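You operate a simulated robot arm through the tools that you are given. There is no shell and no other tool.

You are at the controls of a simulated robot arm. One attempt, no reset.

JOB
Plug the green hose into the tester and set the limit to its label.
Fine: shut the steel lid again. Where these are worked on the way, their far stop is far enough and under half their travel is too little: steel lid.

The check looks at the end state, three seconds after you hand in, the way a careful person would. Anything else that was tipped, shoved, dropped, spilled or broken makes it a failure. A push-on lid holds only when it is set on centred and level and pressed home; a screw cap is set on level and turned clockwise until tight.

ROBOT AND FRAMES
A 6-joint arm with a two-finger gripper, fixed in place. Base frame: the origin is on the floor under the middle of its stand, x ahead of it, y to its left, z up. Lengths are in mm, angles in degrees, forces in N, time in s.
It reaches about 1572 mm from its shoulder. Its first joint turns from -166.0 to 166.0 degrees. Payload 2.45 kg.
Tool frame: the origin (TCP) lies between the finger pads and is the grasp point; the fingertips stand 20 mm ahead of it; z points along the fingers, y is the line along which they close. The gripper opens to 140 mm; its body begins 168 mm behind the TCP.
Orientation is told as [roll, pitch, yaw] about the base's x, y, z axes, in that order, counted from this pose: with the fingers straight down and closing along the base's y, the tool's x points along the base's -x, its y along +y and its z along -z.

CONTROLS
- The arm moves only by the tool jog_arm. Its argument "series" is a list of rows, each a list of 7 numbers: the shift along the tool's x, y, z in units of 300 mm (1.0 is 300 mm), then the turn, a rotation vector about the tool's x, y, z in units of 90 degrees (1.0 is 90 degrees), then the opening, from 0 (shut) to 1 (fully open). In form: [[tx, ty, tz, wx, wy, wz, jaw], ...]. A call has 1 to 20 rows; each row is the pose to reach, as a shift and turn from the pose commanded when the call began, along the tool's axes at that moment. A call with a number of a shift or a turn outside -1 to 1 is refused whole. Rows are played at 5 a second. More than 50 mm and 8.6 degrees between two rows, or a gripper value outside its range, and nothing of the call is played. A pose out of reach is approached as far as the arm can. The call stops where the force on the tool passes 40 N (or 10 N more than at its start, if that is more) or the arm is blocked; 0.2 s more then pass. Each finger travels about 45 mm/s and halts on what it meets, pressing with about 39 N; the grip force reading is that of the motor and also rises with nothing between the fingers. The clock runs only during rows and for 0.2 s after the last one: add rows that repeat a pose to give the fingers time. The reply holds the time, the measured pose of the TCP, the force on the tool along the base axes, the opening and the grip force, in the units named above and with some noise, with the torque about the TCP (base axes, N m) and any sound that the robot's microphone picked up, and new pictures: "views" is both (left out), scene, wrist or none.
- Cameras (640 x 400 px; columns grow to the right, rows downward): "scene" is fixed at [220, -648, 1656.8]; the picture's right is [0.61, -0.79, 0.00], its down [-0.37, -0.29, -0.88] and it looks along [0.70, 0.54, -0.47] (base axes); focal length 350 px, centre (320, 200). "wrist" rides on the gripper at [78, 11, -209] in the tool frame; the picture's right is [-0.14, 0.99, 0.00], its down [-0.92, -0.13, -0.37] and it looks along [-0.37, -0.05, 0.93] (tool axes); focal length 280 px, centre (320, 200). There is no depth. A picture from a camera that has moved, and an enlarged one, comes with that camera's place and axes in the base frame and with its lens.
- enlarge(camera, box): a new picture of the part [left, top, right, bottom] of that camera's present view, enlarged. The clock stands still meanwhile.
- close_job(): hands the job in; it is judged then, once.

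Places have to be worked out from the pictures, the camera data and where the tool is seen. Open the gripper and draw the arm clear of the work before you hand the job in, unless the task says otherwise.

The tools are called after "Request:" as name(argument=value, ...) on one line, values as JSON. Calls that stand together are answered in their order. jog_arm: Moves the arm, as the interface text tells. Its arguments: {"type":"object","properties":{"series":{"type":"array"},"views":{"type":"string","enum":["both","scene","wrist","none"]}},"required":["series"]} The other tools are called the same way: enlarge (camera, box) takes an enlarged picture of a part of a camera's view; close_job () hands the job in.

At the start:

```text
time_s: 0.0
tool_pos: [562.7, -67.2, 1485.6]
tool_rot: [0.0, 0.0, 0.0]
force: [0.3, 1.2, -0.1]
moment: [0.01, 0.0, 0.02]
width: 140.1
grasp_force: 0.0
```

scene: 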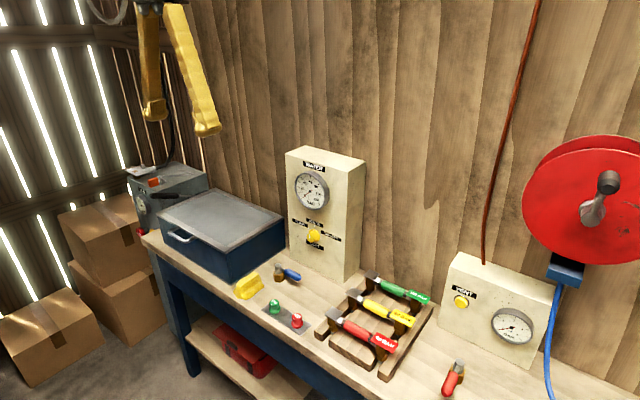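
wrist: 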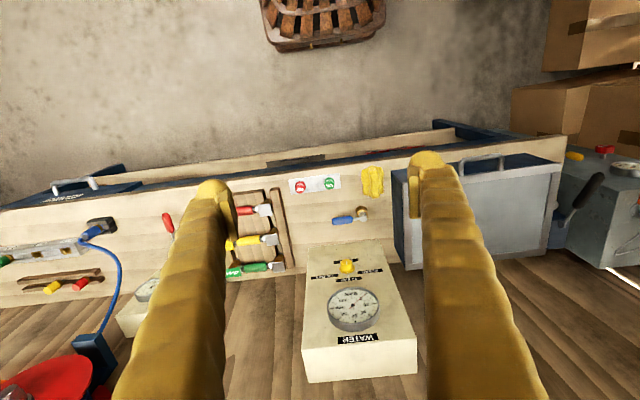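

I start by looking closer at the bench: the tester, the rack of coloured hose ends, the labels and the steel-lidded box.

Request:
enlarge(camera="scene", box=[270, 140, 390, 280])

Request:
enlarge(camera="scene", box=[310, 260, 470, 400])

Request:
enlarge(camera="scene", box=[420, 240, 580, 400])

Request:
enlarge(camera="scene", box=[120, 150, 320, 340])

Request:
enlarge(camera="wrist", box=[220, 160, 400, 300])

Request:
enlarge(camera="wrist", box=[0, 150, 200, 330])

```text
2.86 times, centred on (330, 210) of scene
camera zoom: at [220.0, -648.0, 1656.8], right [0.61, -0.79, 0.0], down [-0.37, -0.29, -0.88], along [0.7, 0.54, -0.47], focal length 1000 px, centre (291, 171)
```

zoom: 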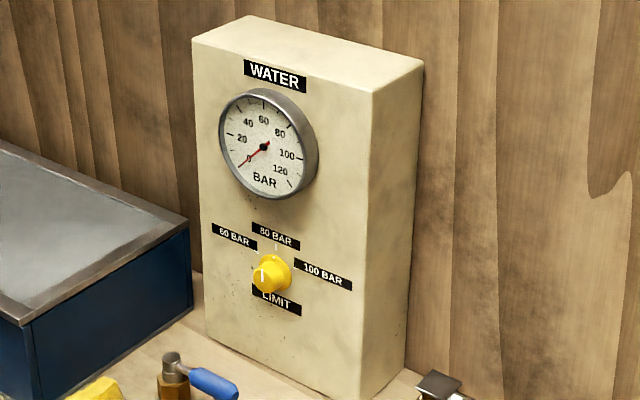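

```text
2.86 times, centred on (390, 330) of scene
camera zoom: at [220.0, -648.0, 1656.8], right [0.61, -0.79, 0.0], down [-0.37, -0.29, -0.88], along [0.7, 0.54, -0.47], focal length 1000 px, centre (120, -171)
```

zoom: 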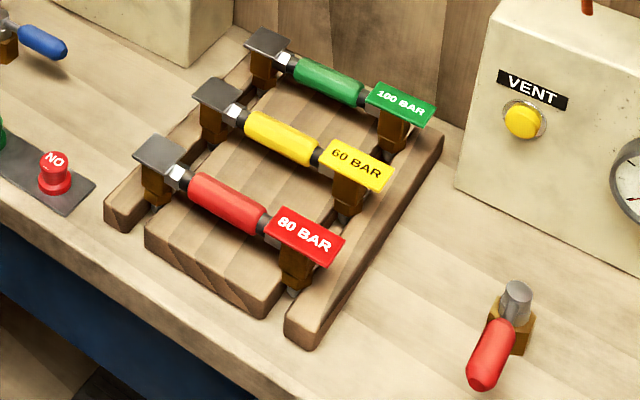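

```text
2.50 times, centred on (500, 320) of scene
camera zoom: at [220.0, -648.0, 1656.8], right [0.61, -0.79, 0.0], down [-0.37, -0.29, -0.88], along [0.7, 0.54, -0.47], focal length 875 px, centre (-130, -100)
```

zoom: 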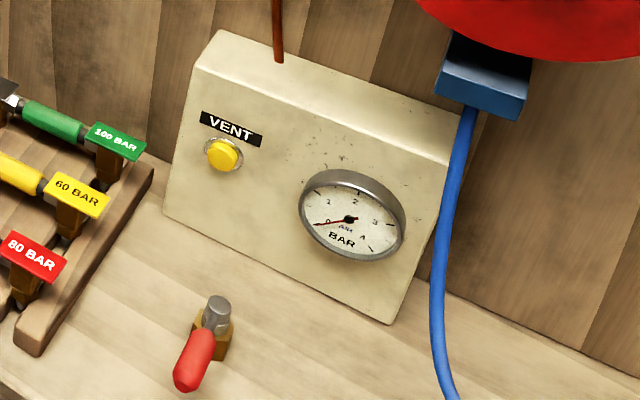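

```text
2.11 times, centred on (220, 245) of scene
camera zoom: at [220.0, -648.0, 1656.8], right [0.61, -0.79, 0.0], down [-0.37, -0.29, -0.88], along [0.7, 0.54, -0.47], focal length 737 px, centre (530, 105)
```

zoom: 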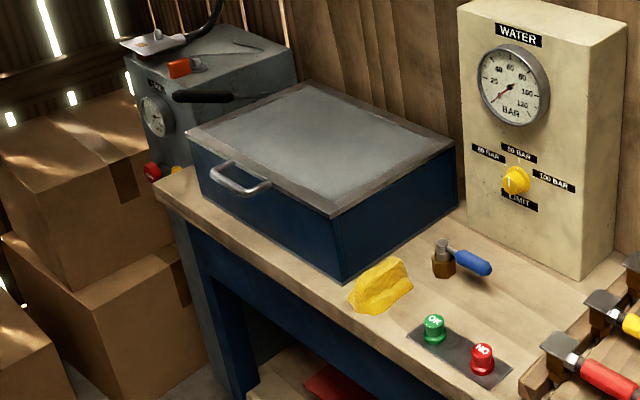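

```text
2.86 times, centred on (310, 230) of wrist
camera zoom: at [484.5, -56.3, 1695.4], right [0.14, 0.99, 0.0], down [0.92, -0.13, 0.37], along [0.37, -0.05, -0.93], focal length 801 px, centre (349, 114)
```

zoom: 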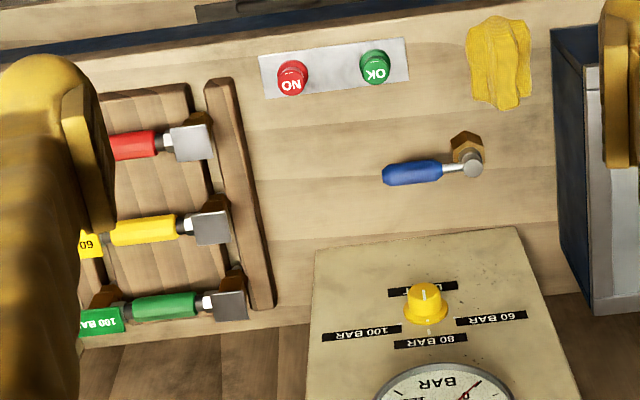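

```text
2.22 times, centred on (100, 240) of wrist
camera zoom: at [484.5, -56.3, 1695.4], right [0.14, 0.99, 0.0], down [0.92, -0.13, 0.37], along [0.37, -0.05, -0.93], focal length 623 px, centre (809, 111)
```

zoom: 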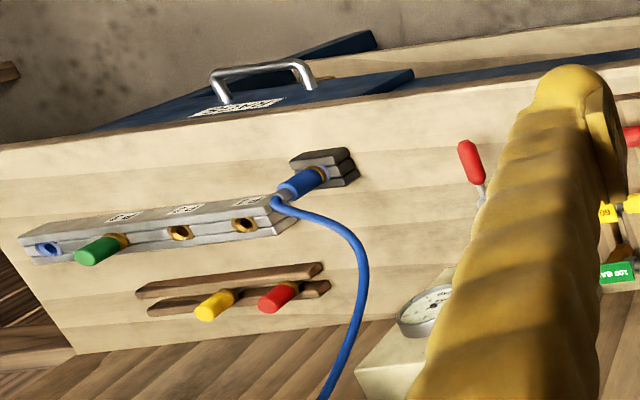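

The scene shows a WATER box with a LIMIT knob (60/80/100 BAR), a rack of coloured tools with pressure labels, and, far to the right, a manifold with coloured plugs. I move sideways at the current height to see the right end of the bench.

Request:
jog_arm(series=[[0, -0.16, 0, 0, 0, 0, 1], [0, -0.32, 0, 0, 0, 0, 1], [0, -0.48, 0, 0, 0, 0, 1], [0, -0.64, 0, 0, 0, 0, 1], [0, -0.8, 0, 0, 0, 0, 1], [0, -0.96, 0, 0, 0, 0, 1]], views="both")

```text
time_s: 1.4
tool_pos: [558.5, -354.7, 1486.2]
tool_rot: [0.0, -0.1, 0.0]
force: [-0.5, 0.3, 0.6]
moment: [-0.02, -0.07, -0.02]
width: 139.9
grasp_force: 0.0
camera wrist: at [481.0, -343.7, 1696.2], right [0.14, 0.99, 0.0], down [0.92, -0.13, 0.37], along [0.37, -0.05, -0.93], focal length 280 px, centre (320, 200)
```

scene: 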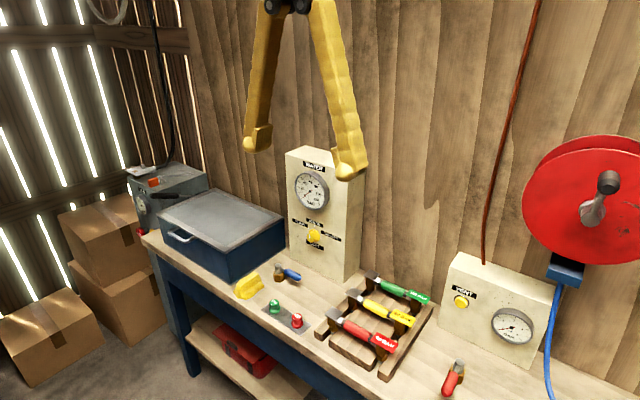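
wrist: 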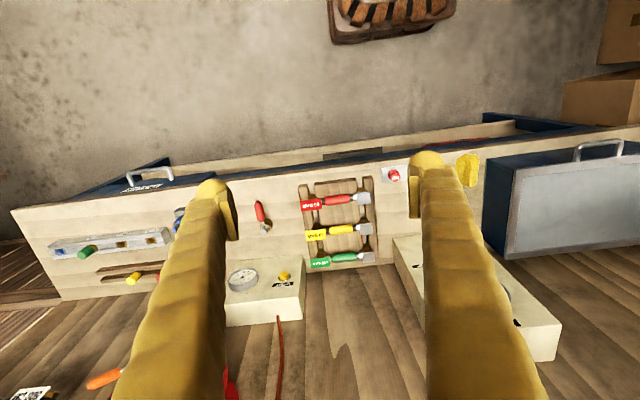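

More of the right end appears (manifold, a handled thing at the front right). I go on another 290 mm to the right.

Request:
jog_arm(series=[[0, -0.16, 0, 0, 0, 0, 1], [0, -0.32, 0, 0, 0, 0, 1], [0, -0.48, 0, 0, 0, 0, 1], [0, -0.64, 0, 0, 0, 0, 1], [0, -0.8, 0, 0, 0, 0, 1], [0, -0.96, 0, 0, 0, 0, 1]], views="wrist")

```text
time_s: 2.8
tool_pos: [560.8, -640.0, 1487.3]
tool_rot: [0.0, -0.1, 0.0]
force: [-0.7, 1.1, 0.3]
moment: [-0.14, -0.12, 0.03]
width: 140.2
grasp_force: 0.1
camera wrist: at [482.7, -630.1, 1697.5], right [0.14, 0.99, 0.0], down [0.92, -0.13, 0.37], along [0.37, -0.05, -0.93], focal length 280 px, centre (320, 200)
```

wrist: 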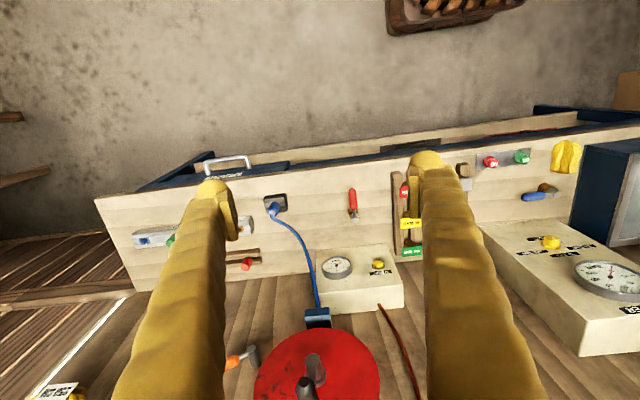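

The reel's blue hose goes to a dark block; I continue to the right to bring the manifold between the fingers.

Request:
jog_arm(series=[[0, -0.16, 0, 0, 0, 0, 1], [0, -0.32, 0, 0, 0, 0, 1], [0, -0.48, 0, 0, 0, 0, 1], [0, -0.64, 0, 0, 0, 0, 1], [0, -0.8, 0, 0, 0, 0, 1], [0, -0.96, 0, 0, 0, 0, 1]], views="wrist")

```text
time_s: 4.2
tool_pos: [513.1, -832.4, 1401.3]
tool_rot: [-0.4, -0.4, 0.0]
force: [-0.4, 1.3, 2.5]
moment: [-0.11, -0.04, 0.01]
width: 139.9
grasp_force: 0.1
out of reach, approached as far as the arm can: row 1, 2, 3, 4, 5, 6
camera wrist: at [434.2, -819.9, 1610.3], right [0.14, 0.99, -0.01], down [0.92, -0.12, 0.37], along [0.37, -0.06, -0.93], focal length 280 px, centre (320, 200)
```

wrist: 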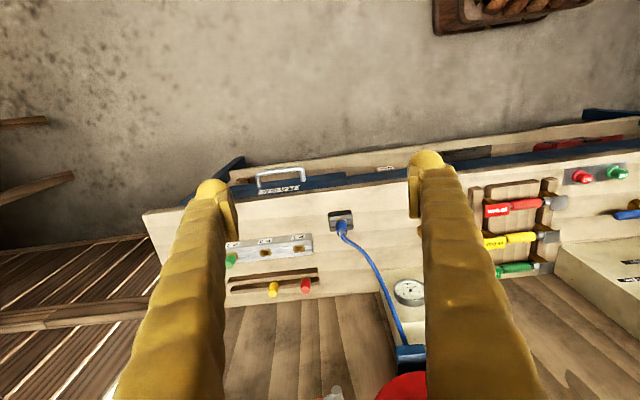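

Out of reach at that height, but the manifold is now visible. I enlarge it and the handled thing beside it.

Request:
enlarge(camera="wrist", box=[210, 210, 360, 310])

Request:
enlarge(camera="wrist", box=[230, 150, 420, 260])

Request:
enlarge(camera="wrist", box=[440, 100, 640, 300])

```text
4.00 times, centred on (285, 260) of wrist
camera zoom: at [434.2, -819.9, 1610.3], right [0.14, 0.99, -0.01], down [0.92, -0.12, 0.37], along [0.37, -0.06, -0.93], focal length 1122 px, centre (460, -40)
```

zoom: 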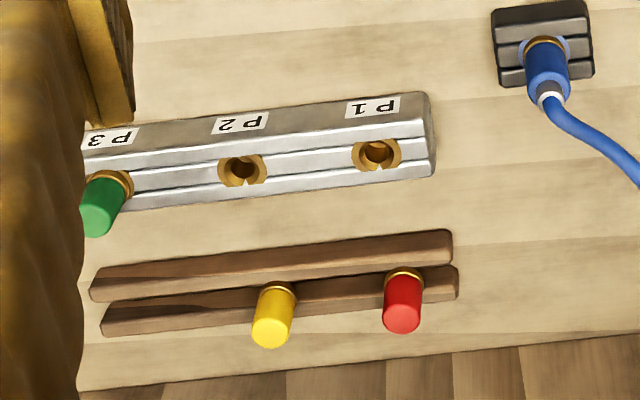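

```text
3.37 times, centred on (325, 205) of wrist
camera zoom: at [434.2, -819.9, 1610.3], right [0.14, 0.99, -0.01], down [0.92, -0.12, 0.37], along [0.37, -0.06, -0.93], focal length 944 px, centre (303, 183)
```

zoom: 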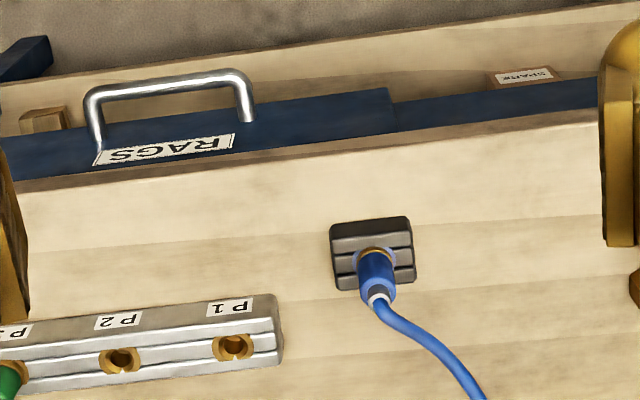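

```text
2.00 times, centred on (540, 200) of wrist
camera zoom: at [434.2, -819.9, 1610.3], right [0.14, 0.99, -0.01], down [0.92, -0.12, 0.37], along [0.37, -0.06, -0.93], focal length 561 px, centre (-120, 200)
```

zoom: 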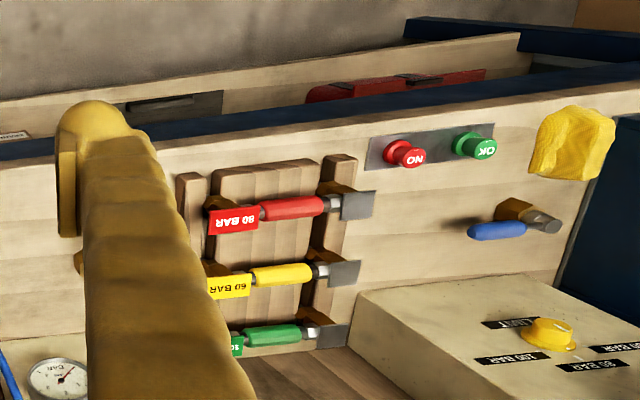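

The right end holds a manifold P1–P3 with stopper plugs and a RAGS drawer; the coloured 60/80/100 BAR items are in the rack near y −250…−410. I go back left to look at the rack and the box more closely.

Request:
jog_arm(series=[[0, 0.16, 0, 0, 0, 0, 1], [0, 0.32, 0, 0, 0, 0, 1], [0, 0.48, 0, 0, 0, 0, 1], [0, 0.64, 0, 0, 0, 0, 1], [0, 0.8, 0, 0, 0, 0, 1], [0, 0.96, 0, 0, 0, 0, 1]], views="none")

```text
time_s: 5.6
tool_pos: [514.1, -542.3, 1399.5]
tool_rot: [0.1, 0.0, 0.0]
force: [-0.2, -0.9, -0.8]
moment: [0.05, 0.02, -0.01]
width: 140.3
grasp_force: 0.1
```

The pose is now about (514, −542, 1400). I go up above the rack for a close look.

Request:
jog_arm(series=[[-0.1, 0.09, 0.042, 0, 0, 0, 1], [-0.2, 0.18, 0.083, 0, 0, 0, 1], [-0.3, 0.27, 0.125, 0, 0, 0, 1], [-0.4, 0.36, 0.167, 0, 0, 0, 1], [-0.5, 0.45, 0.208, 0, 0, 0, 1], [-0.6, 0.54, 0.25, 0, 0, 0, 1], [-0.7, 0.63, 0.29, 0, 0, 0, 1], [-0.8, 0.71, 0.333, 0, 0, 0, 1]], views="both")

```text
time_s: 7.4
tool_pos: [747.9, -330.8, 1299.8]
tool_rot: [-0.1, -0.1, -0.1]
force: [0.0, 0.7, -0.8]
moment: [-0.03, -0.02, 0.02]
width: 140.0
grasp_force: 0.2
camera wrist: at [670.6, -319.4, 1510.1], right [0.14, 0.99, 0.0], down [0.92, -0.13, 0.37], along [0.37, -0.05, -0.93], focal length 280 px, centre (320, 200)
```

scene: 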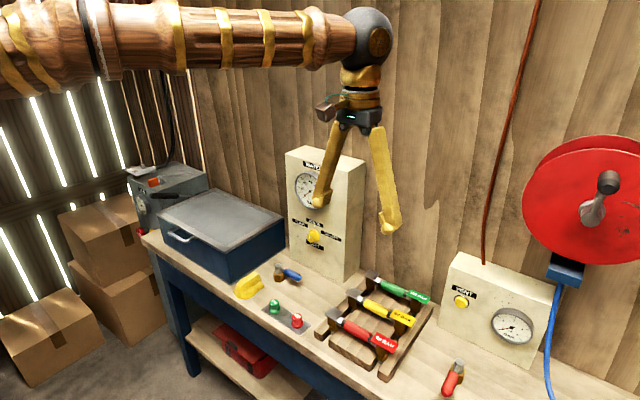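
wrist: 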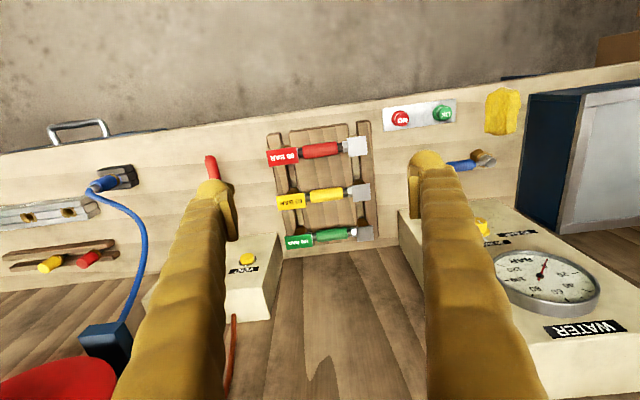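

Now the rack lies between the fingers; I enlarge it and the boxes.

Request:
enlarge(camera="wrist", box=[250, 110, 390, 260])

Request:
enlarge(camera="wrist", box=[0, 120, 140, 280])

Request:
enlarge(camera="wrist", box=[440, 80, 640, 280])

Request:
enlarge(camera="scene", box=[100, 140, 220, 260])

```text
2.67 times, centred on (320, 185) of wrist
camera zoom: at [670.6, -319.4, 1510.1], right [0.14, 0.99, 0.0], down [0.92, -0.13, 0.37], along [0.37, -0.05, -0.93], focal length 748 px, centre (320, 240)
```

zoom: 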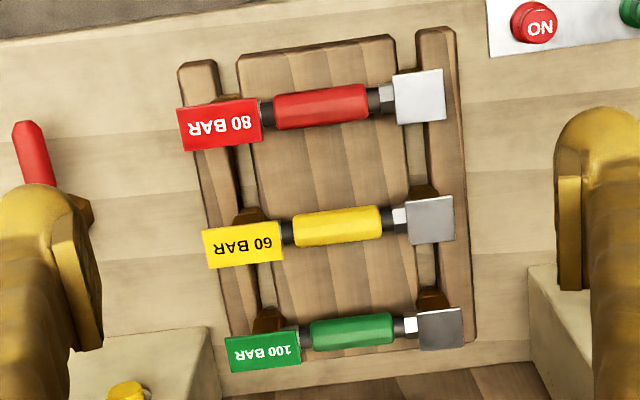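

```text
2.50 times, centred on (70, 200) of wrist
camera zoom: at [670.6, -319.4, 1510.1], right [0.14, 0.99, 0.0], down [0.92, -0.13, 0.37], along [0.37, -0.05, -0.93], focal length 701 px, centre (945, 200)
```

zoom: 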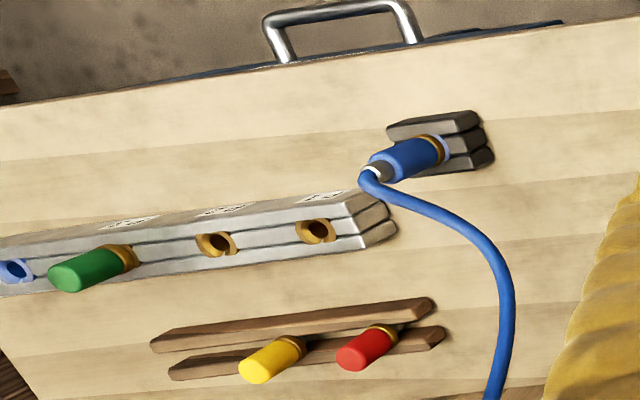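

```text
2.00 times, centred on (540, 180) of wrist
camera zoom: at [670.6, -319.4, 1510.1], right [0.14, 0.99, 0.0], down [0.92, -0.13, 0.37], along [0.37, -0.05, -0.93], focal length 561 px, centre (-120, 240)
```

zoom: 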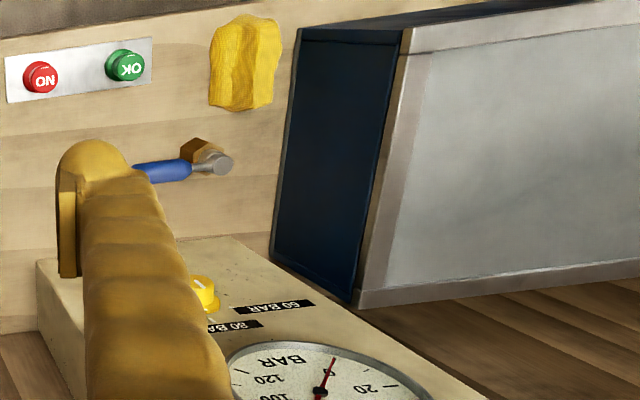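

```text
3.33 times, centred on (160, 200) of scene
camera zoom: at [220.0, -648.0, 1656.8], right [0.61, -0.79, 0.0], down [-0.37, -0.29, -0.88], along [0.7, 0.54, -0.47], focal length 1166 px, centre (853, 200)
```

zoom: 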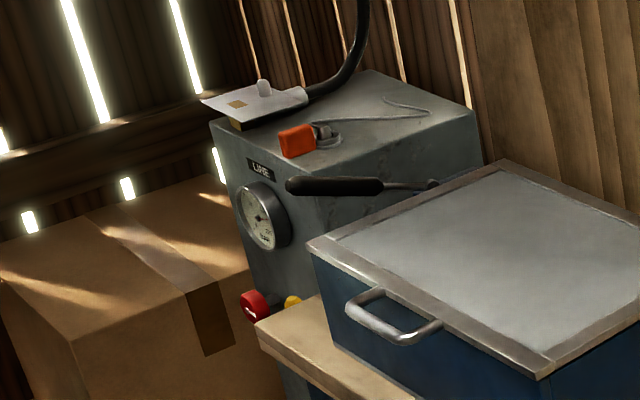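

The coloured items look like jumper hoses with a plug at each end standing in a rack, each with a pressure label (green = 100 BAR); the tester is likely under the steel lid of the blue box. I move left to look at the box's lid and handle.

Request:
jog_arm(series=[[0.06, 0.125, 0, 0, 0, 0, 1], [0.12, 0.25, 0, 0, 0, 0, 1], [0.18, 0.375, 0, 0, 0, 0, 1], [0.24, 0.5, 0, 0, 0, 0, 1], [0.3, 0.625, 0, 0, 0, 0, 1], [0.36, 0.75, 0, 0, 0, 0, 1], [0.42, 0.875, 0, 0, 0, 0, 1], [0.48, 1.0, 0, 0, 0, 0, 1]], views="wrist")

Request:
jog_arm(series=[[0, 0.16, 0, 0, 0, 0, 1], [0, 0.32, 0, 0, 0, 0, 1], [0, 0.48, 0, 0, 0, 0, 1], [0, 0.64, 0, 0, 0, 0, 1], [0, 0.8, 0, 0, 0, 0, 1], [0, 0.96, 0, 0, 0, 0, 1], [0, 1.0, 0, 0, 0, 0, 1]], views="both")

```text
time_s: 9.2
tool_pos: [605.7, -31.8, 1299.6]
tool_rot: [-0.1, 0.0, 0.1]
force: [0.5, 1.0, 0.5]
moment: [0.02, 0.05, 0.01]
width: 139.8
grasp_force: 0.0
camera wrist: at [528.7, -20.8, 1510.5], right [0.14, 0.99, 0.0], down [0.92, -0.13, 0.37], along [0.36, -0.05, -0.93], focal length 280 px, centre (320, 200)
```

wrist: 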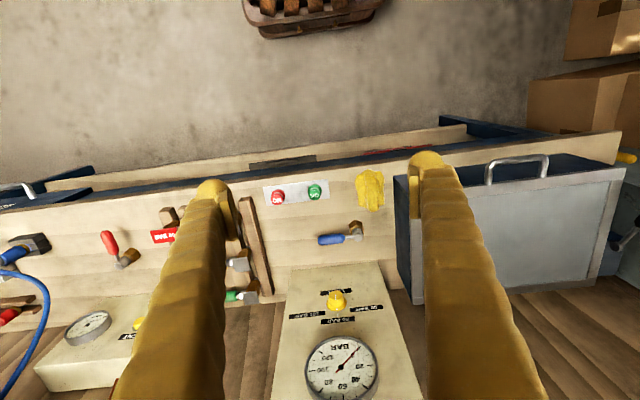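

```text
time_s: 10.8
tool_pos: [605.5, 269.2, 1300.6]
tool_rot: [0.0, 0.0, 0.1]
force: [-0.5, 0.0, -0.7]
moment: [0.0, 0.04, -0.03]
width: 140.0
grasp_force: 0.1
camera wrist: at [528.3, 279.6, 1510.4], right [0.14, 0.99, 0.0], down [0.92, -0.13, 0.37], along [0.37, -0.05, -0.93], focal length 280 px, centre (320, 200)
```

scene: 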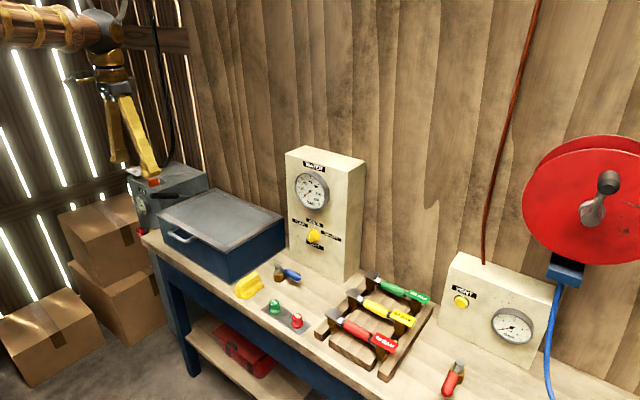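
wrist: 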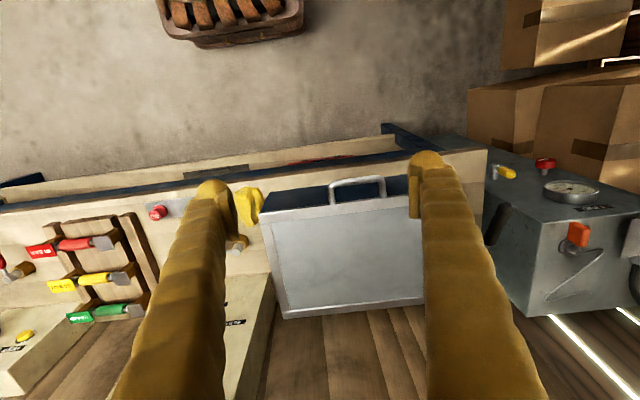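

The lid box is in view. I enlarge the lid and its handle, and the machine at the left end.

Request:
enlarge(camera="wrist", box=[240, 160, 440, 330])

Request:
enlarge(camera="wrist", box=[470, 130, 640, 330])

Request:
enlarge(camera="scene", box=[150, 180, 290, 290])

```text
2.35 times, centred on (340, 245) of wrist
camera zoom: at [528.3, 279.6, 1510.4], right [0.14, 0.99, 0.0], down [0.92, -0.13, 0.37], along [0.37, -0.05, -0.93], focal length 660 px, centre (273, 94)
```

zoom: 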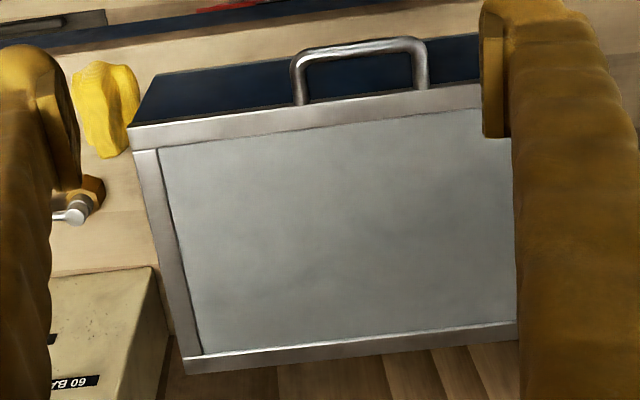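

```text
2.00 times, centred on (555, 230) of wrist
camera zoom: at [528.3, 279.6, 1510.4], right [0.14, 0.99, 0.0], down [0.92, -0.13, 0.37], along [0.37, -0.05, -0.93], focal length 561 px, centre (-150, 140)
```

zoom: 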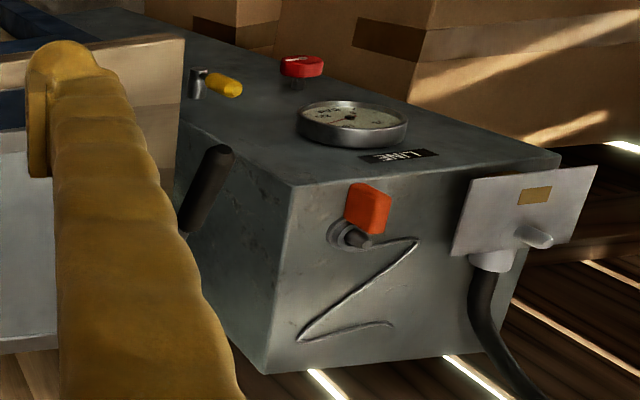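

```text
3.64 times, centred on (220, 235) of scene
camera zoom: at [220.0, -648.0, 1656.8], right [0.61, -0.79, 0.0], down [-0.37, -0.29, -0.88], along [0.7, 0.54, -0.47], focal length 1272 px, centre (684, 73)
```

zoom: 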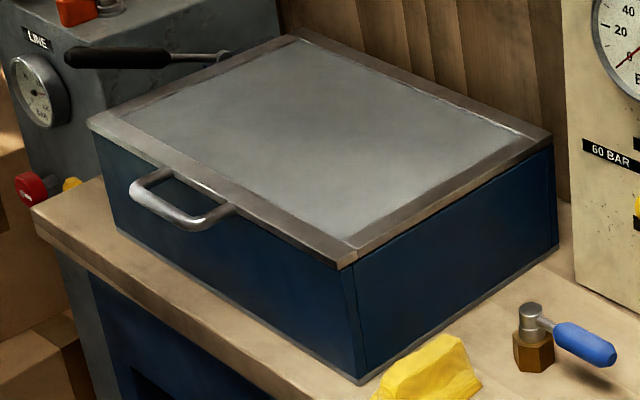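

The lid's handle bar runs along y at about (704, 328, 996) with ~38 mm stand-off from the lid front at x≈743; the hinge is presumably at the wall side. I rotate the gripper 90° so it closes in the x‑z plane and place it in front of the handle, still high.

Request:
jog_arm(series=[[0.02, 0.017, 0, 0, 0, 0.0833, 1], [0.04, 0.033, 0, 0, 0, 0.1667, 1], [0.06, 0.05, 0, 0, 0, 0.25, 1], [0.08, 0.067, 0, 0, 0, 0.333, 1], [0.1, 0.083, 0, 0, 0, 0.4167, 1], [0.12, 0.1, 0, 0, 0, 0.5, 1], [0.14, 0.117, 0, 0, 0, 0.583, 1], [0.16, 0.133, 0, 0, 0, 0.6667, 1], [0.18, 0.15, 0, 0, 0, 0.75, 1], [0.2, 0.167, 0, 0, 0, 0.833, 1], [0.22, 0.183, 0, 0, 0, 0.9167, 1], [0.24, 0.2, 0, 0, 0, 1.0, 1]], views="both")

```text
time_s: 13.4
tool_pos: [534.1, 329.2, 1300.6]
tool_rot: [0.0, -0.1, -90.2]
force: [0.7, -0.6, -0.4]
moment: [0.0, 0.02, -0.01]
width: 140.3
grasp_force: 0.0
camera wrist: at [545.9, 407.1, 1511.8], right [0.99, -0.14, 0.0], down [-0.13, -0.92, 0.37], along [-0.05, -0.36, -0.93], focal length 280 px, centre (320, 200)
```

scene: 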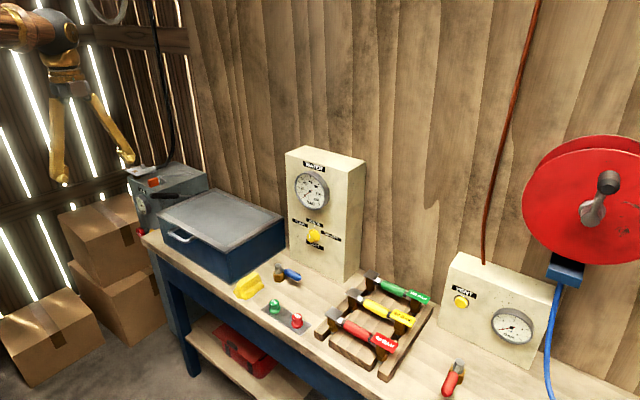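
wrist: 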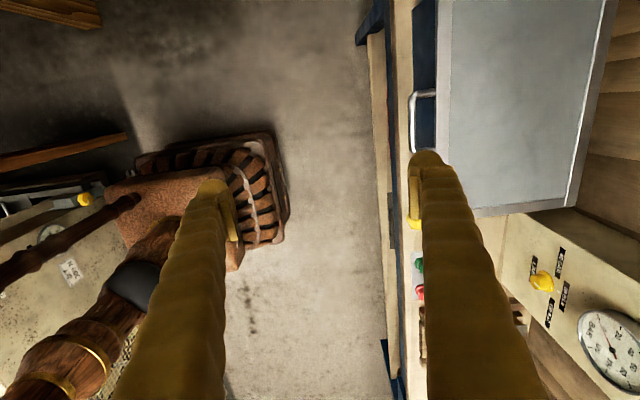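

Now closing direction is along x. I enlarge the fingertips to learn their size before approaching the handle.

Request:
enlarge(camera="scene", box=[20, 60, 160, 200])

Request:
enlarge(camera="wrist", box=[180, 80, 480, 280])

```text
2.86 times, centred on (90, 130) of scene
camera zoom: at [220.0, -648.0, 1656.8], right [0.61, -0.79, 0.0], down [-0.37, -0.29, -0.88], along [0.7, 0.54, -0.47], focal length 1000 px, centre (977, 400)
```

zoom: 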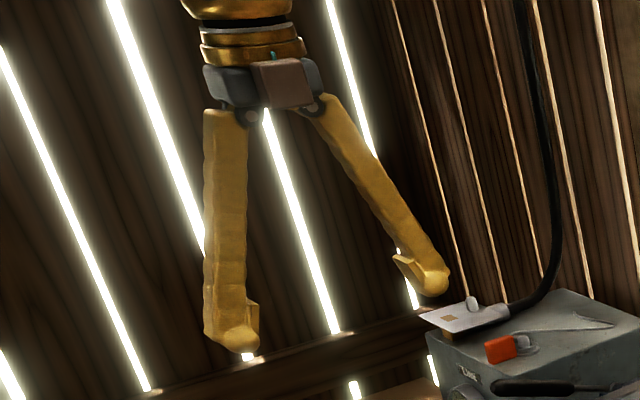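

```text
2.00 times, centred on (330, 180) of wrist
camera zoom: at [545.9, 407.1, 1511.8], right [0.99, -0.14, 0.0], down [-0.13, -0.92, 0.37], along [-0.05, -0.36, -0.93], focal length 561 px, centre (300, 240)
```

zoom: 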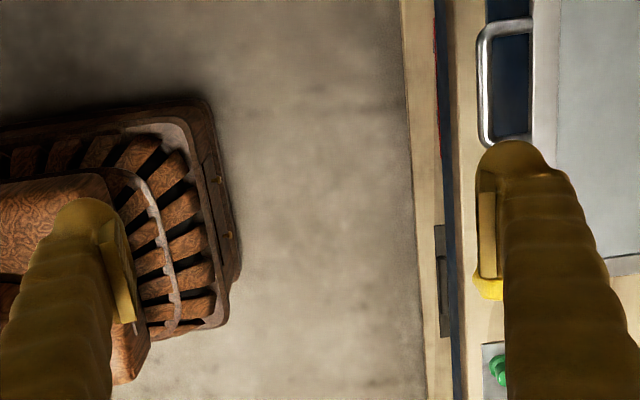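

The fingers are ~30 mm thick, so I will grip the bar from the front, tilted 30° below horizontal, one finger above and one below the bar. I move to a stand-off point about 100 mm short of the bar, narrowing the jaws to ~70 mm.

Request:
jog_arm(series=[[0, 0.035, 0.106, -0.0833, 0, 0, 0.5], [0, 0.069, 0.212, -0.1667, 0, 0, 0.5], [0, 0.104, 0.318, -0.25, 0, 0, 0.5], [0, 0.138, 0.424, -0.333, 0, 0, 0.5], [0, 0.173, 0.53, -0.4167, 0, 0, 0.5], [0, 0.208, 0.635, -0.5, 0, 0, 0.5], [0, 0.242, 0.741, -0.583, 0, 0, 0.5], [0, 0.277, 0.847, -0.6667, 0, 0, 0.5]], views="both")

```text
time_s: 15.2
tool_pos: [603.8, 322.3, 1132.4]
tool_rot: [43.2, -0.2, -89.2]
force: [-0.5, -0.1, 0.8]
moment: [0.0, 0.02, 0.0]
width: 69.9
grasp_force: 0.1
out of reach, approached as far as the arm can: row 6, 7, 8
camera wrist: at [468.4, 398.0, 1292.3], right [0.72, -0.12, 0.68], down [-0.33, -0.93, 0.18], along [0.6, -0.36, -0.71], focal length 280 px, centre (320, 200)
```

scene: 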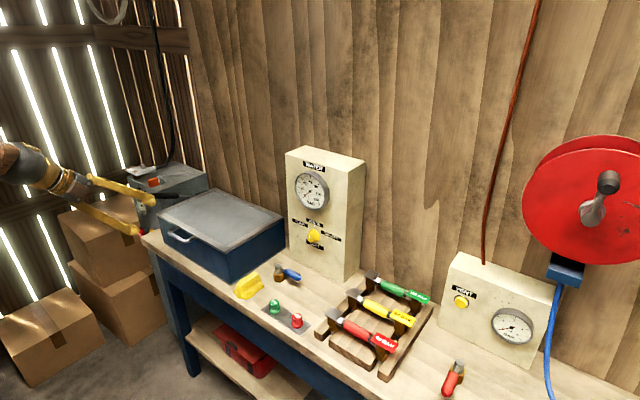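
wrist: 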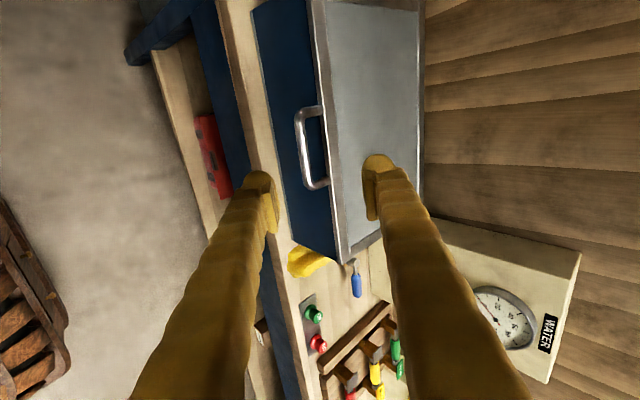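

The arm folds up before 60° tilt here (it reached 43°). A 45° approach still works. I enlarge the current wrist view to refine the handle's place.

Request:
enlarge(camera="wrist", box=[240, 70, 400, 230])

```text
2.50 times, centred on (320, 150) of wrist
camera zoom: at [468.4, 398.0, 1292.3], right [0.72, -0.12, 0.68], down [-0.33, -0.93, 0.18], along [0.6, -0.36, -0.71], focal length 701 px, centre (320, 325)
```

zoom: 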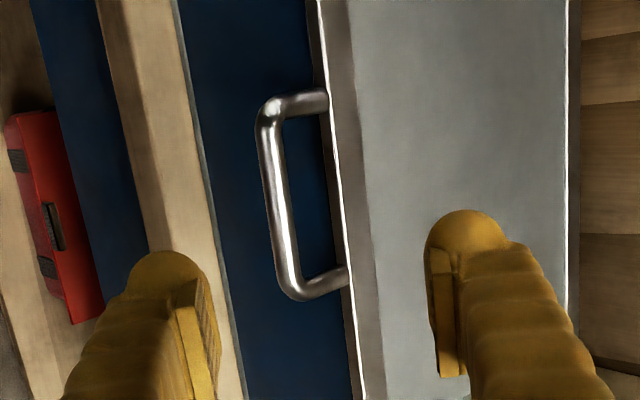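

The bar centre re-triangulates to (703, 327, 996). Keeping this ~43° tilt, I move to 80 mm short of the bar on its approach line with jaws at ~50 mm.

Request:
jog_arm(series=[[0.006, -0.024, 0.097, 0, 0, 0, 0.36], [0.012, -0.047, 0.193, 0, 0, 0, 0.36], [0.017, -0.071, 0.29, 0, 0, 0, 0.36], [0.017, -0.071, 0.29, 0, 0, 0, 0.36]], views="both")

```text
time_s: 16.2
tool_pos: [659.8, 316.4, 1080.0]
tool_rot: [41.3, -0.2, -88.5]
force: [0.6, 0.1, 0.4]
moment: [0.01, 0.0, 0.02]
width: 50.4
grasp_force: 0.0
out of reach, approached as far as the arm can: row 1, 2, 3, 4
camera wrist: at [527.1, 391.9, 1245.0], right [0.75, -0.11, 0.65], down [-0.31, -0.93, 0.2], along [0.58, -0.35, -0.73], focal length 280 px, centre (320, 200)
```

scene: 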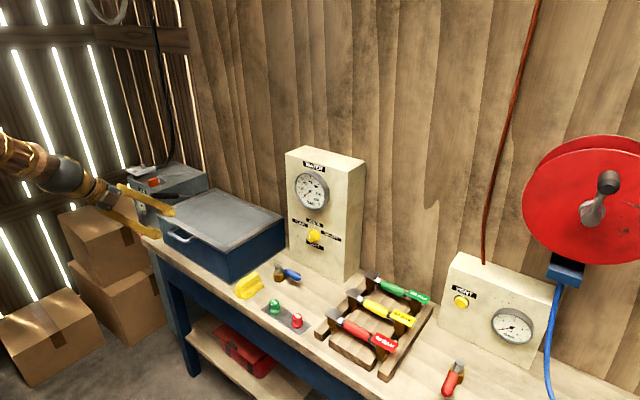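
wrist: 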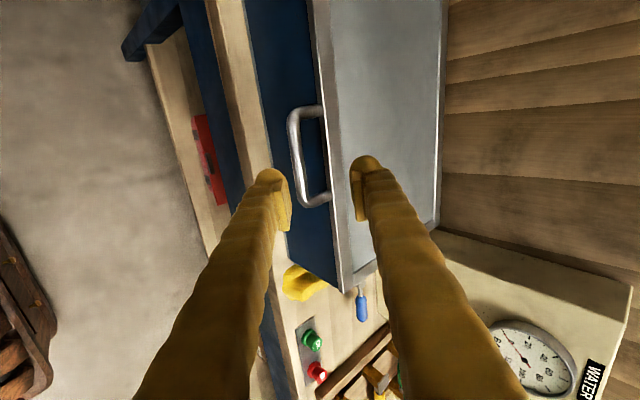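

Still clipped at the fold limit, so I use a slightly steeper approach (tilt ≈36°), correcting the small yaw drift, at a stand-off of ~80 mm from the bar.

Request:
jog_arm(series=[[0.018, -0.025, 0.02, 0.03, -0.005, 0.006, 0.32], [0.035, -0.051, 0.039, 0.059, -0.011, 0.0125, 0.32], [0.035, -0.051, 0.039, 0.059, -0.011, 0.0125, 0.32]], views="both")

```text
time_s: 17.0
tool_pos: [654.9, 325.7, 1059.1]
tool_rot: [37.8, -0.2, -90.5]
force: [0.2, -0.5, 0.5]
moment: [0.02, -0.01, -0.01]
width: 44.7
grasp_force: 0.1
camera wrist: at [537.0, 406.9, 1232.8], right [0.78, -0.14, 0.61], down [-0.34, -0.92, 0.22], along [0.53, -0.37, -0.76], focal length 280 px, centre (320, 200)
```

scene: 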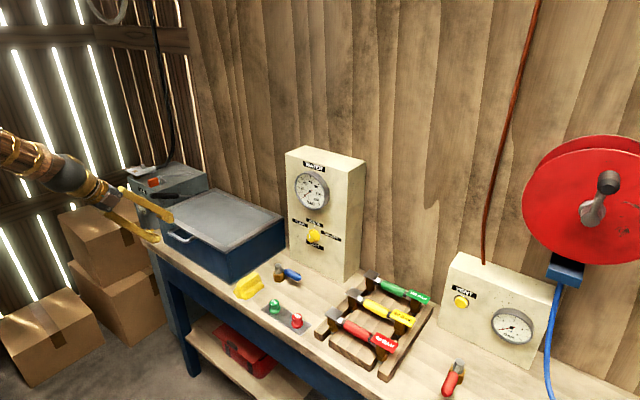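
wrist: 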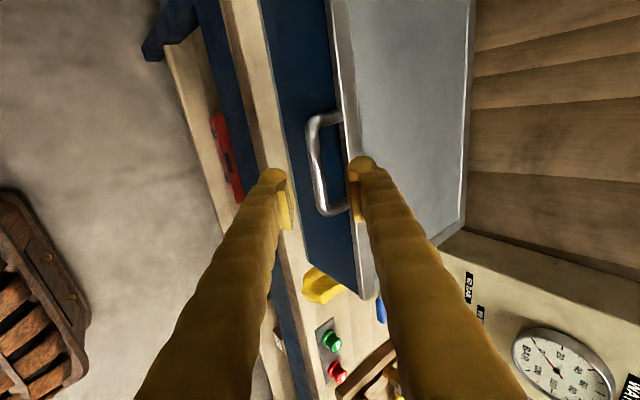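

Aligned: the bar is ~79 mm ahead on the tool axis and centred between the jaws. I advance 50 mm and check.

Request:
jog_arm(series=[[0, 0, 0.06, 0, 0, 0, 0.32], [0, 0, 0.115, 0, 0, 0, 0.32], [0, 0, 0.1667, 0, 0, 0, 0.32], [0, 0, 0.1667, 0, 0, 0, 0.32]], views="both")

Request:
enlarge(camera="wrist", box=[250, 80, 430, 260])

Request:
enlarge(camera="scene", box=[120, 170, 240, 270])

```text
time_s: 18.0
tool_pos: [687.6, 326.1, 1022.6]
tool_rot: [37.2, -0.2, -90.4]
force: [0.5, 0.1, 0.0]
moment: [0.0, 0.0, 0.0]
width: 44.9
grasp_force: 0.0
out of reach, approached as far as the arm can: row 3, 4
camera wrist: at [570.4, 405.5, 1197.2], right [0.79, -0.14, 0.6], down [-0.33, -0.92, 0.22], along [0.52, -0.37, -0.77], focal length 280 px, centre (320, 200)
```

scene: 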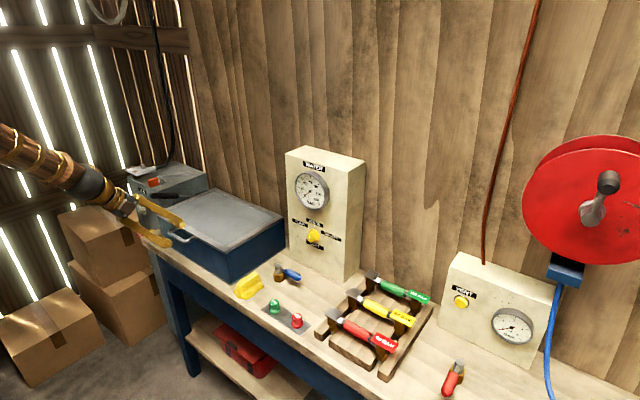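
wrist: 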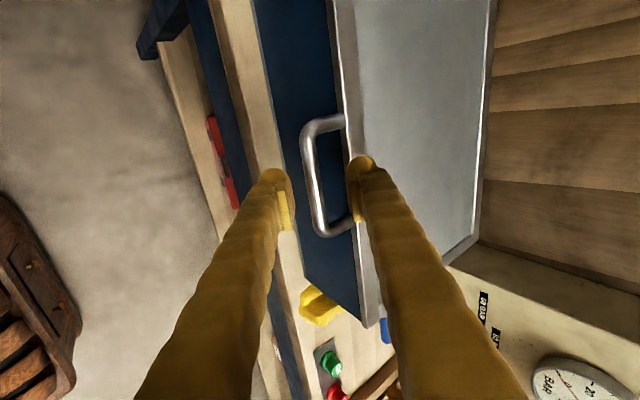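

```text
2.22 times, centred on (340, 170) of wrist
camera zoom: at [570.4, 405.5, 1197.2], right [0.79, -0.14, 0.6], down [-0.33, -0.92, 0.22], along [0.52, -0.37, -0.77], focal length 623 px, centre (276, 267)
```

zoom: 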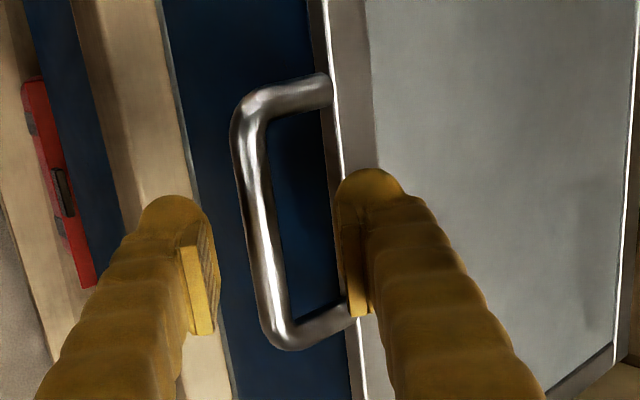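

```text
4.00 times, centred on (180, 220) of scene
camera zoom: at [220.0, -648.0, 1656.8], right [0.61, -0.79, 0.0], down [-0.37, -0.29, -0.88], along [0.7, 0.54, -0.47], focal length 1400 px, centre (880, 120)
```

zoom: 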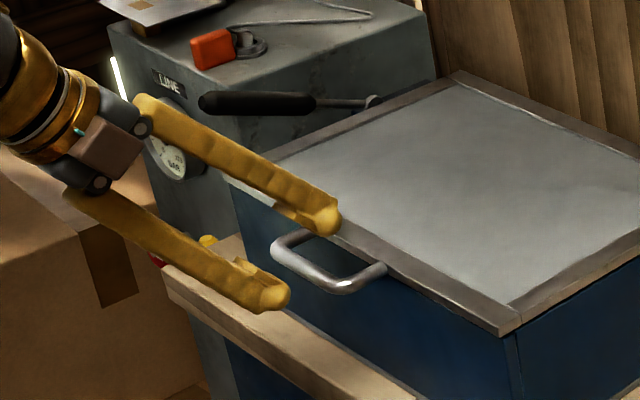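

Upper finger passes above the lid edge and the bar is straddled. The fold limit bites again, so I ease the tilt to ~32° while moving the last ~22 mm to the bar.

Request:
jog_arm(series=[[0.003, -0.005, 0.036, 0.03, 0, 0, 0.32], [0.003, -0.01, 0.072, 0.058, 0, 0, 0.32], [0.003, -0.01, 0.072, 0.058, 0, 0, 0.32]], views="both")

Request:
enlarge(camera="wrist", box=[250, 80, 430, 260])

Request:
enlarge(camera="scene", box=[120, 170, 240, 270])

```text
time_s: 18.8
tool_pos: [699.8, 327.3, 1003.8]
tool_rot: [32.6, -0.2, -90.6]
force: [0.5, -0.5, 0.8]
moment: [0.01, -0.01, 0.02]
width: 44.7
grasp_force: 0.0
camera wrist: at [597.1, 406.2, 1186.6], right [0.83, -0.14, 0.53], down [-0.32, -0.92, 0.24], along [0.45, -0.37, -0.81], focal length 280 px, centre (320, 200)
```

scene: 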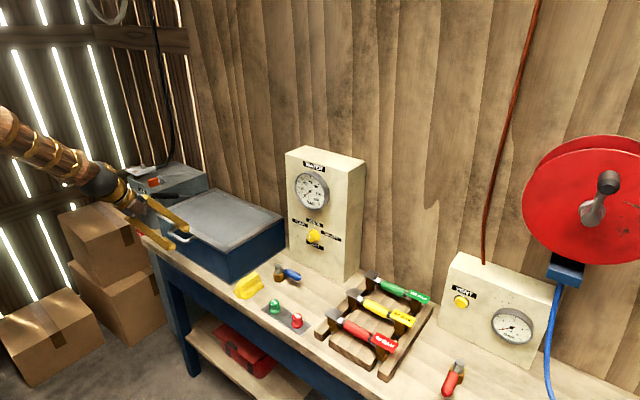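
wrist: 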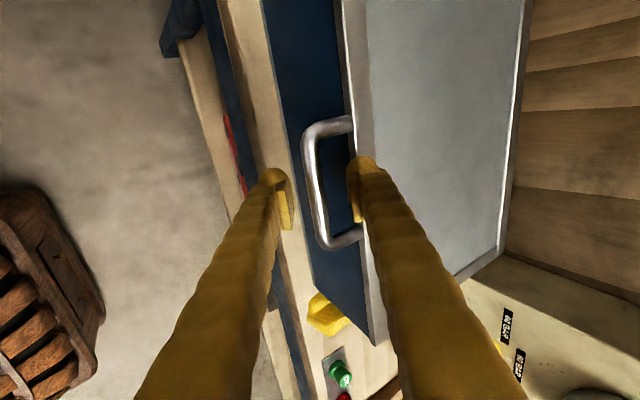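

```text
2.22 times, centred on (340, 170) of wrist
camera zoom: at [597.1, 406.2, 1186.6], right [0.83, -0.14, 0.53], down [-0.32, -0.92, 0.24], along [0.45, -0.37, -0.81], focal length 623 px, centre (276, 267)
```

zoom: 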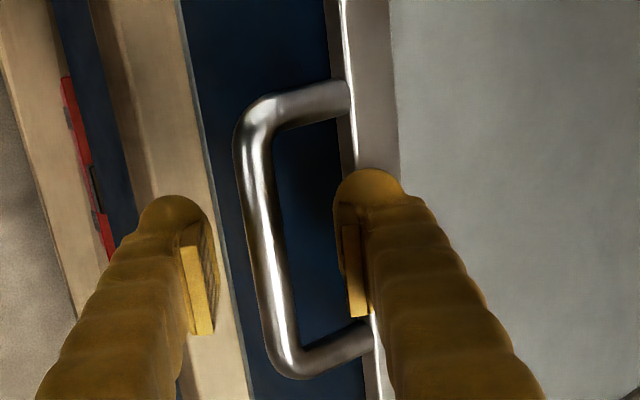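

```text
4.00 times, centred on (180, 220) of scene
camera zoom: at [220.0, -648.0, 1656.8], right [0.61, -0.79, 0.0], down [-0.37, -0.29, -0.88], along [0.7, 0.54, -0.47], focal length 1400 px, centre (880, 120)
```

zoom: 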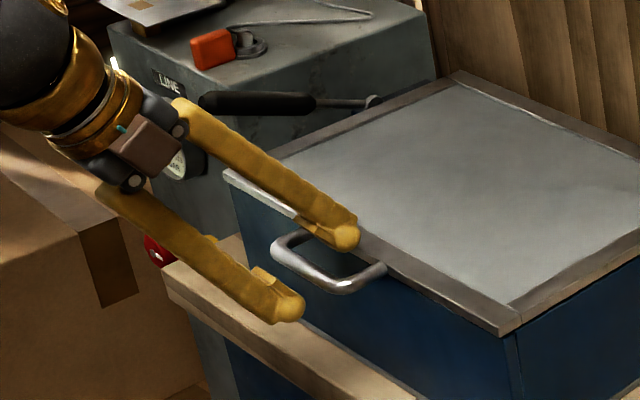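

The bar sits between the pads, ~8 mm ahead of the TCP. I close the jaws on it.

Request:
jog_arm(series=[[0, 0, 0, 0, 0, 0, 0.2], [0, 0, 0, 0, 0, 0, 0.1], [0, 0, 0, 0, 0, 0, 0.0], [0, 0, 0, 0, 0, 0, 0.0], [0, 0, 0, 0, 0, 0, 0.0]], views="both")

Request:
enlarge(camera="scene", box=[120, 170, 240, 270])

```text
time_s: 20.0
tool_pos: [698.8, 325.9, 1003.4]
tool_rot: [32.6, -0.2, -90.7]
force: [-12.3, -1.7, 0.9]
moment: [-0.35, 0.04, 0.53]
width: 9.5
grasp_force: 37.0
camera wrist: at [596.8, 406.1, 1186.4], right [0.83, -0.14, 0.53], down [-0.32, -0.92, 0.25], along [0.45, -0.37, -0.81], focal length 280 px, centre (320, 200)
```

scene: 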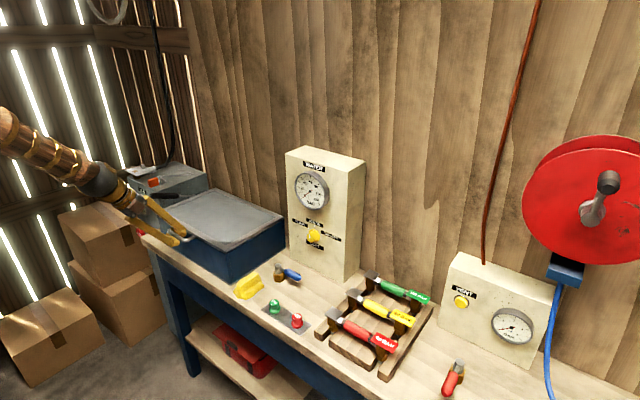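
wrist: 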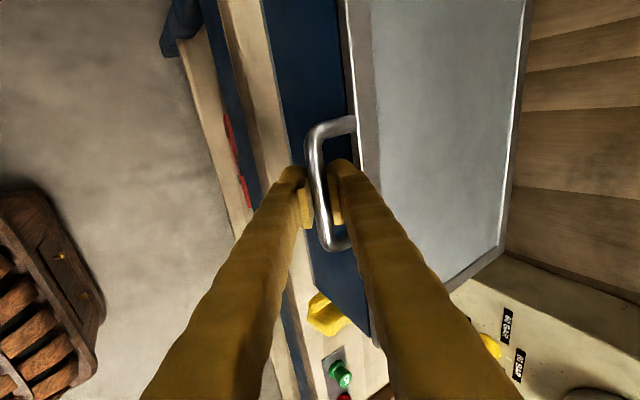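

```text
4.00 times, centred on (180, 220) of scene
camera zoom: at [220.0, -648.0, 1656.8], right [0.61, -0.79, 0.0], down [-0.37, -0.29, -0.88], along [0.7, 0.54, -0.47], focal length 1400 px, centre (880, 120)
```

zoom: 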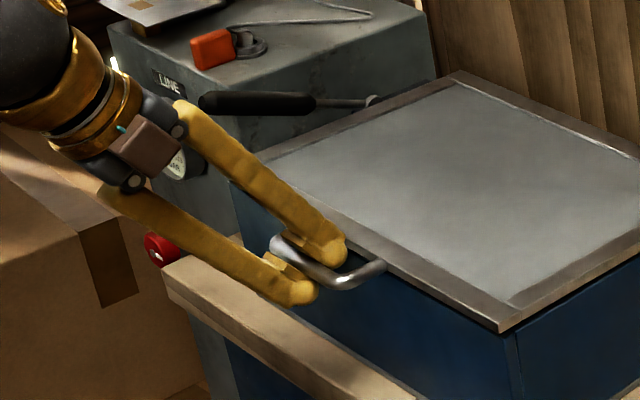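

The bar is gripped (9.5 mm, 37 N). I lift along an arc about a hinge at the back edge (x≈1010, radius ≈307), first 12° to test that it's hinged there.

Request:
jog_arm(series=[[0, 0.02, -0.029, 0, 0, 0, 0], [0, 0.041, -0.059, 0, 0, 0, 0], [0, 0.063, -0.087, 0, 0, 0, 0], [0, 0.085, -0.114, 0, 0, 0, 0], [0, 0.109, -0.141, 0, 0, 0, 0], [0, 0.133, -0.167, 0, 0, 0, 0]], views="both")

Request:
enlarge(camera="scene", box=[120, 150, 300, 290])

```text
time_s: 21.1
tool_pos: [703.7, 325.1, 1050.9]
tool_rot: [32.7, -0.2, -90.5]
force: [14.3, -0.9, -0.3]
moment: [-0.18, -0.07, 0.66]
width: 9.5
grasp_force: 36.4
stopped in row 5: the force on the tool passed its limit at 44 N (the readings are from after the stop); the commanded pose is now the measured one
camera wrist: at [601.2, 405.9, 1233.4], right [0.83, -0.15, 0.54], down [-0.32, -0.92, 0.24], along [0.46, -0.37, -0.81], focal length 280 px, centre (320, 200)
```

scene: 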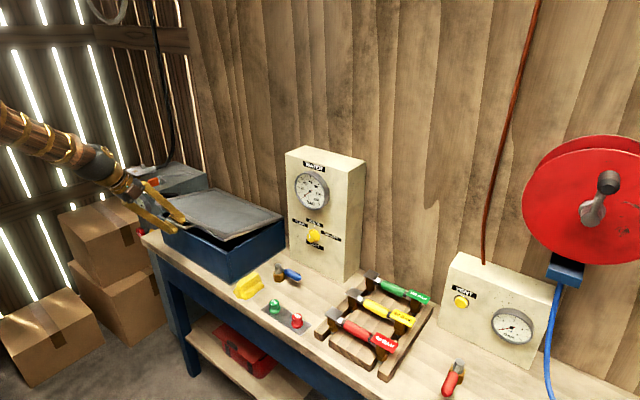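
wrist: 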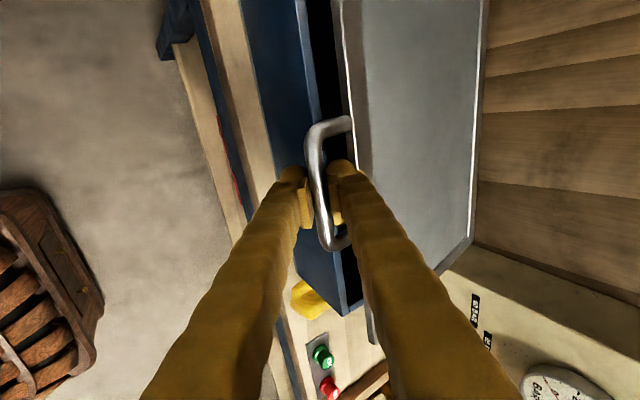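

```text
2.86 times, centred on (210, 220) of scene
camera zoom: at [220.0, -648.0, 1656.8], right [0.61, -0.79, 0.0], down [-0.37, -0.29, -0.88], along [0.7, 0.54, -0.47], focal length 1000 px, centre (634, 143)
```

zoom: 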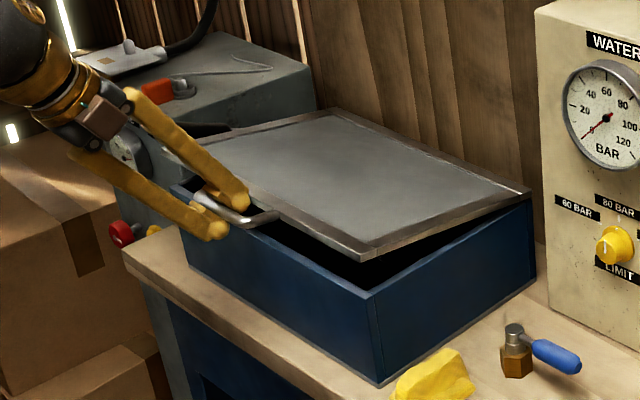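

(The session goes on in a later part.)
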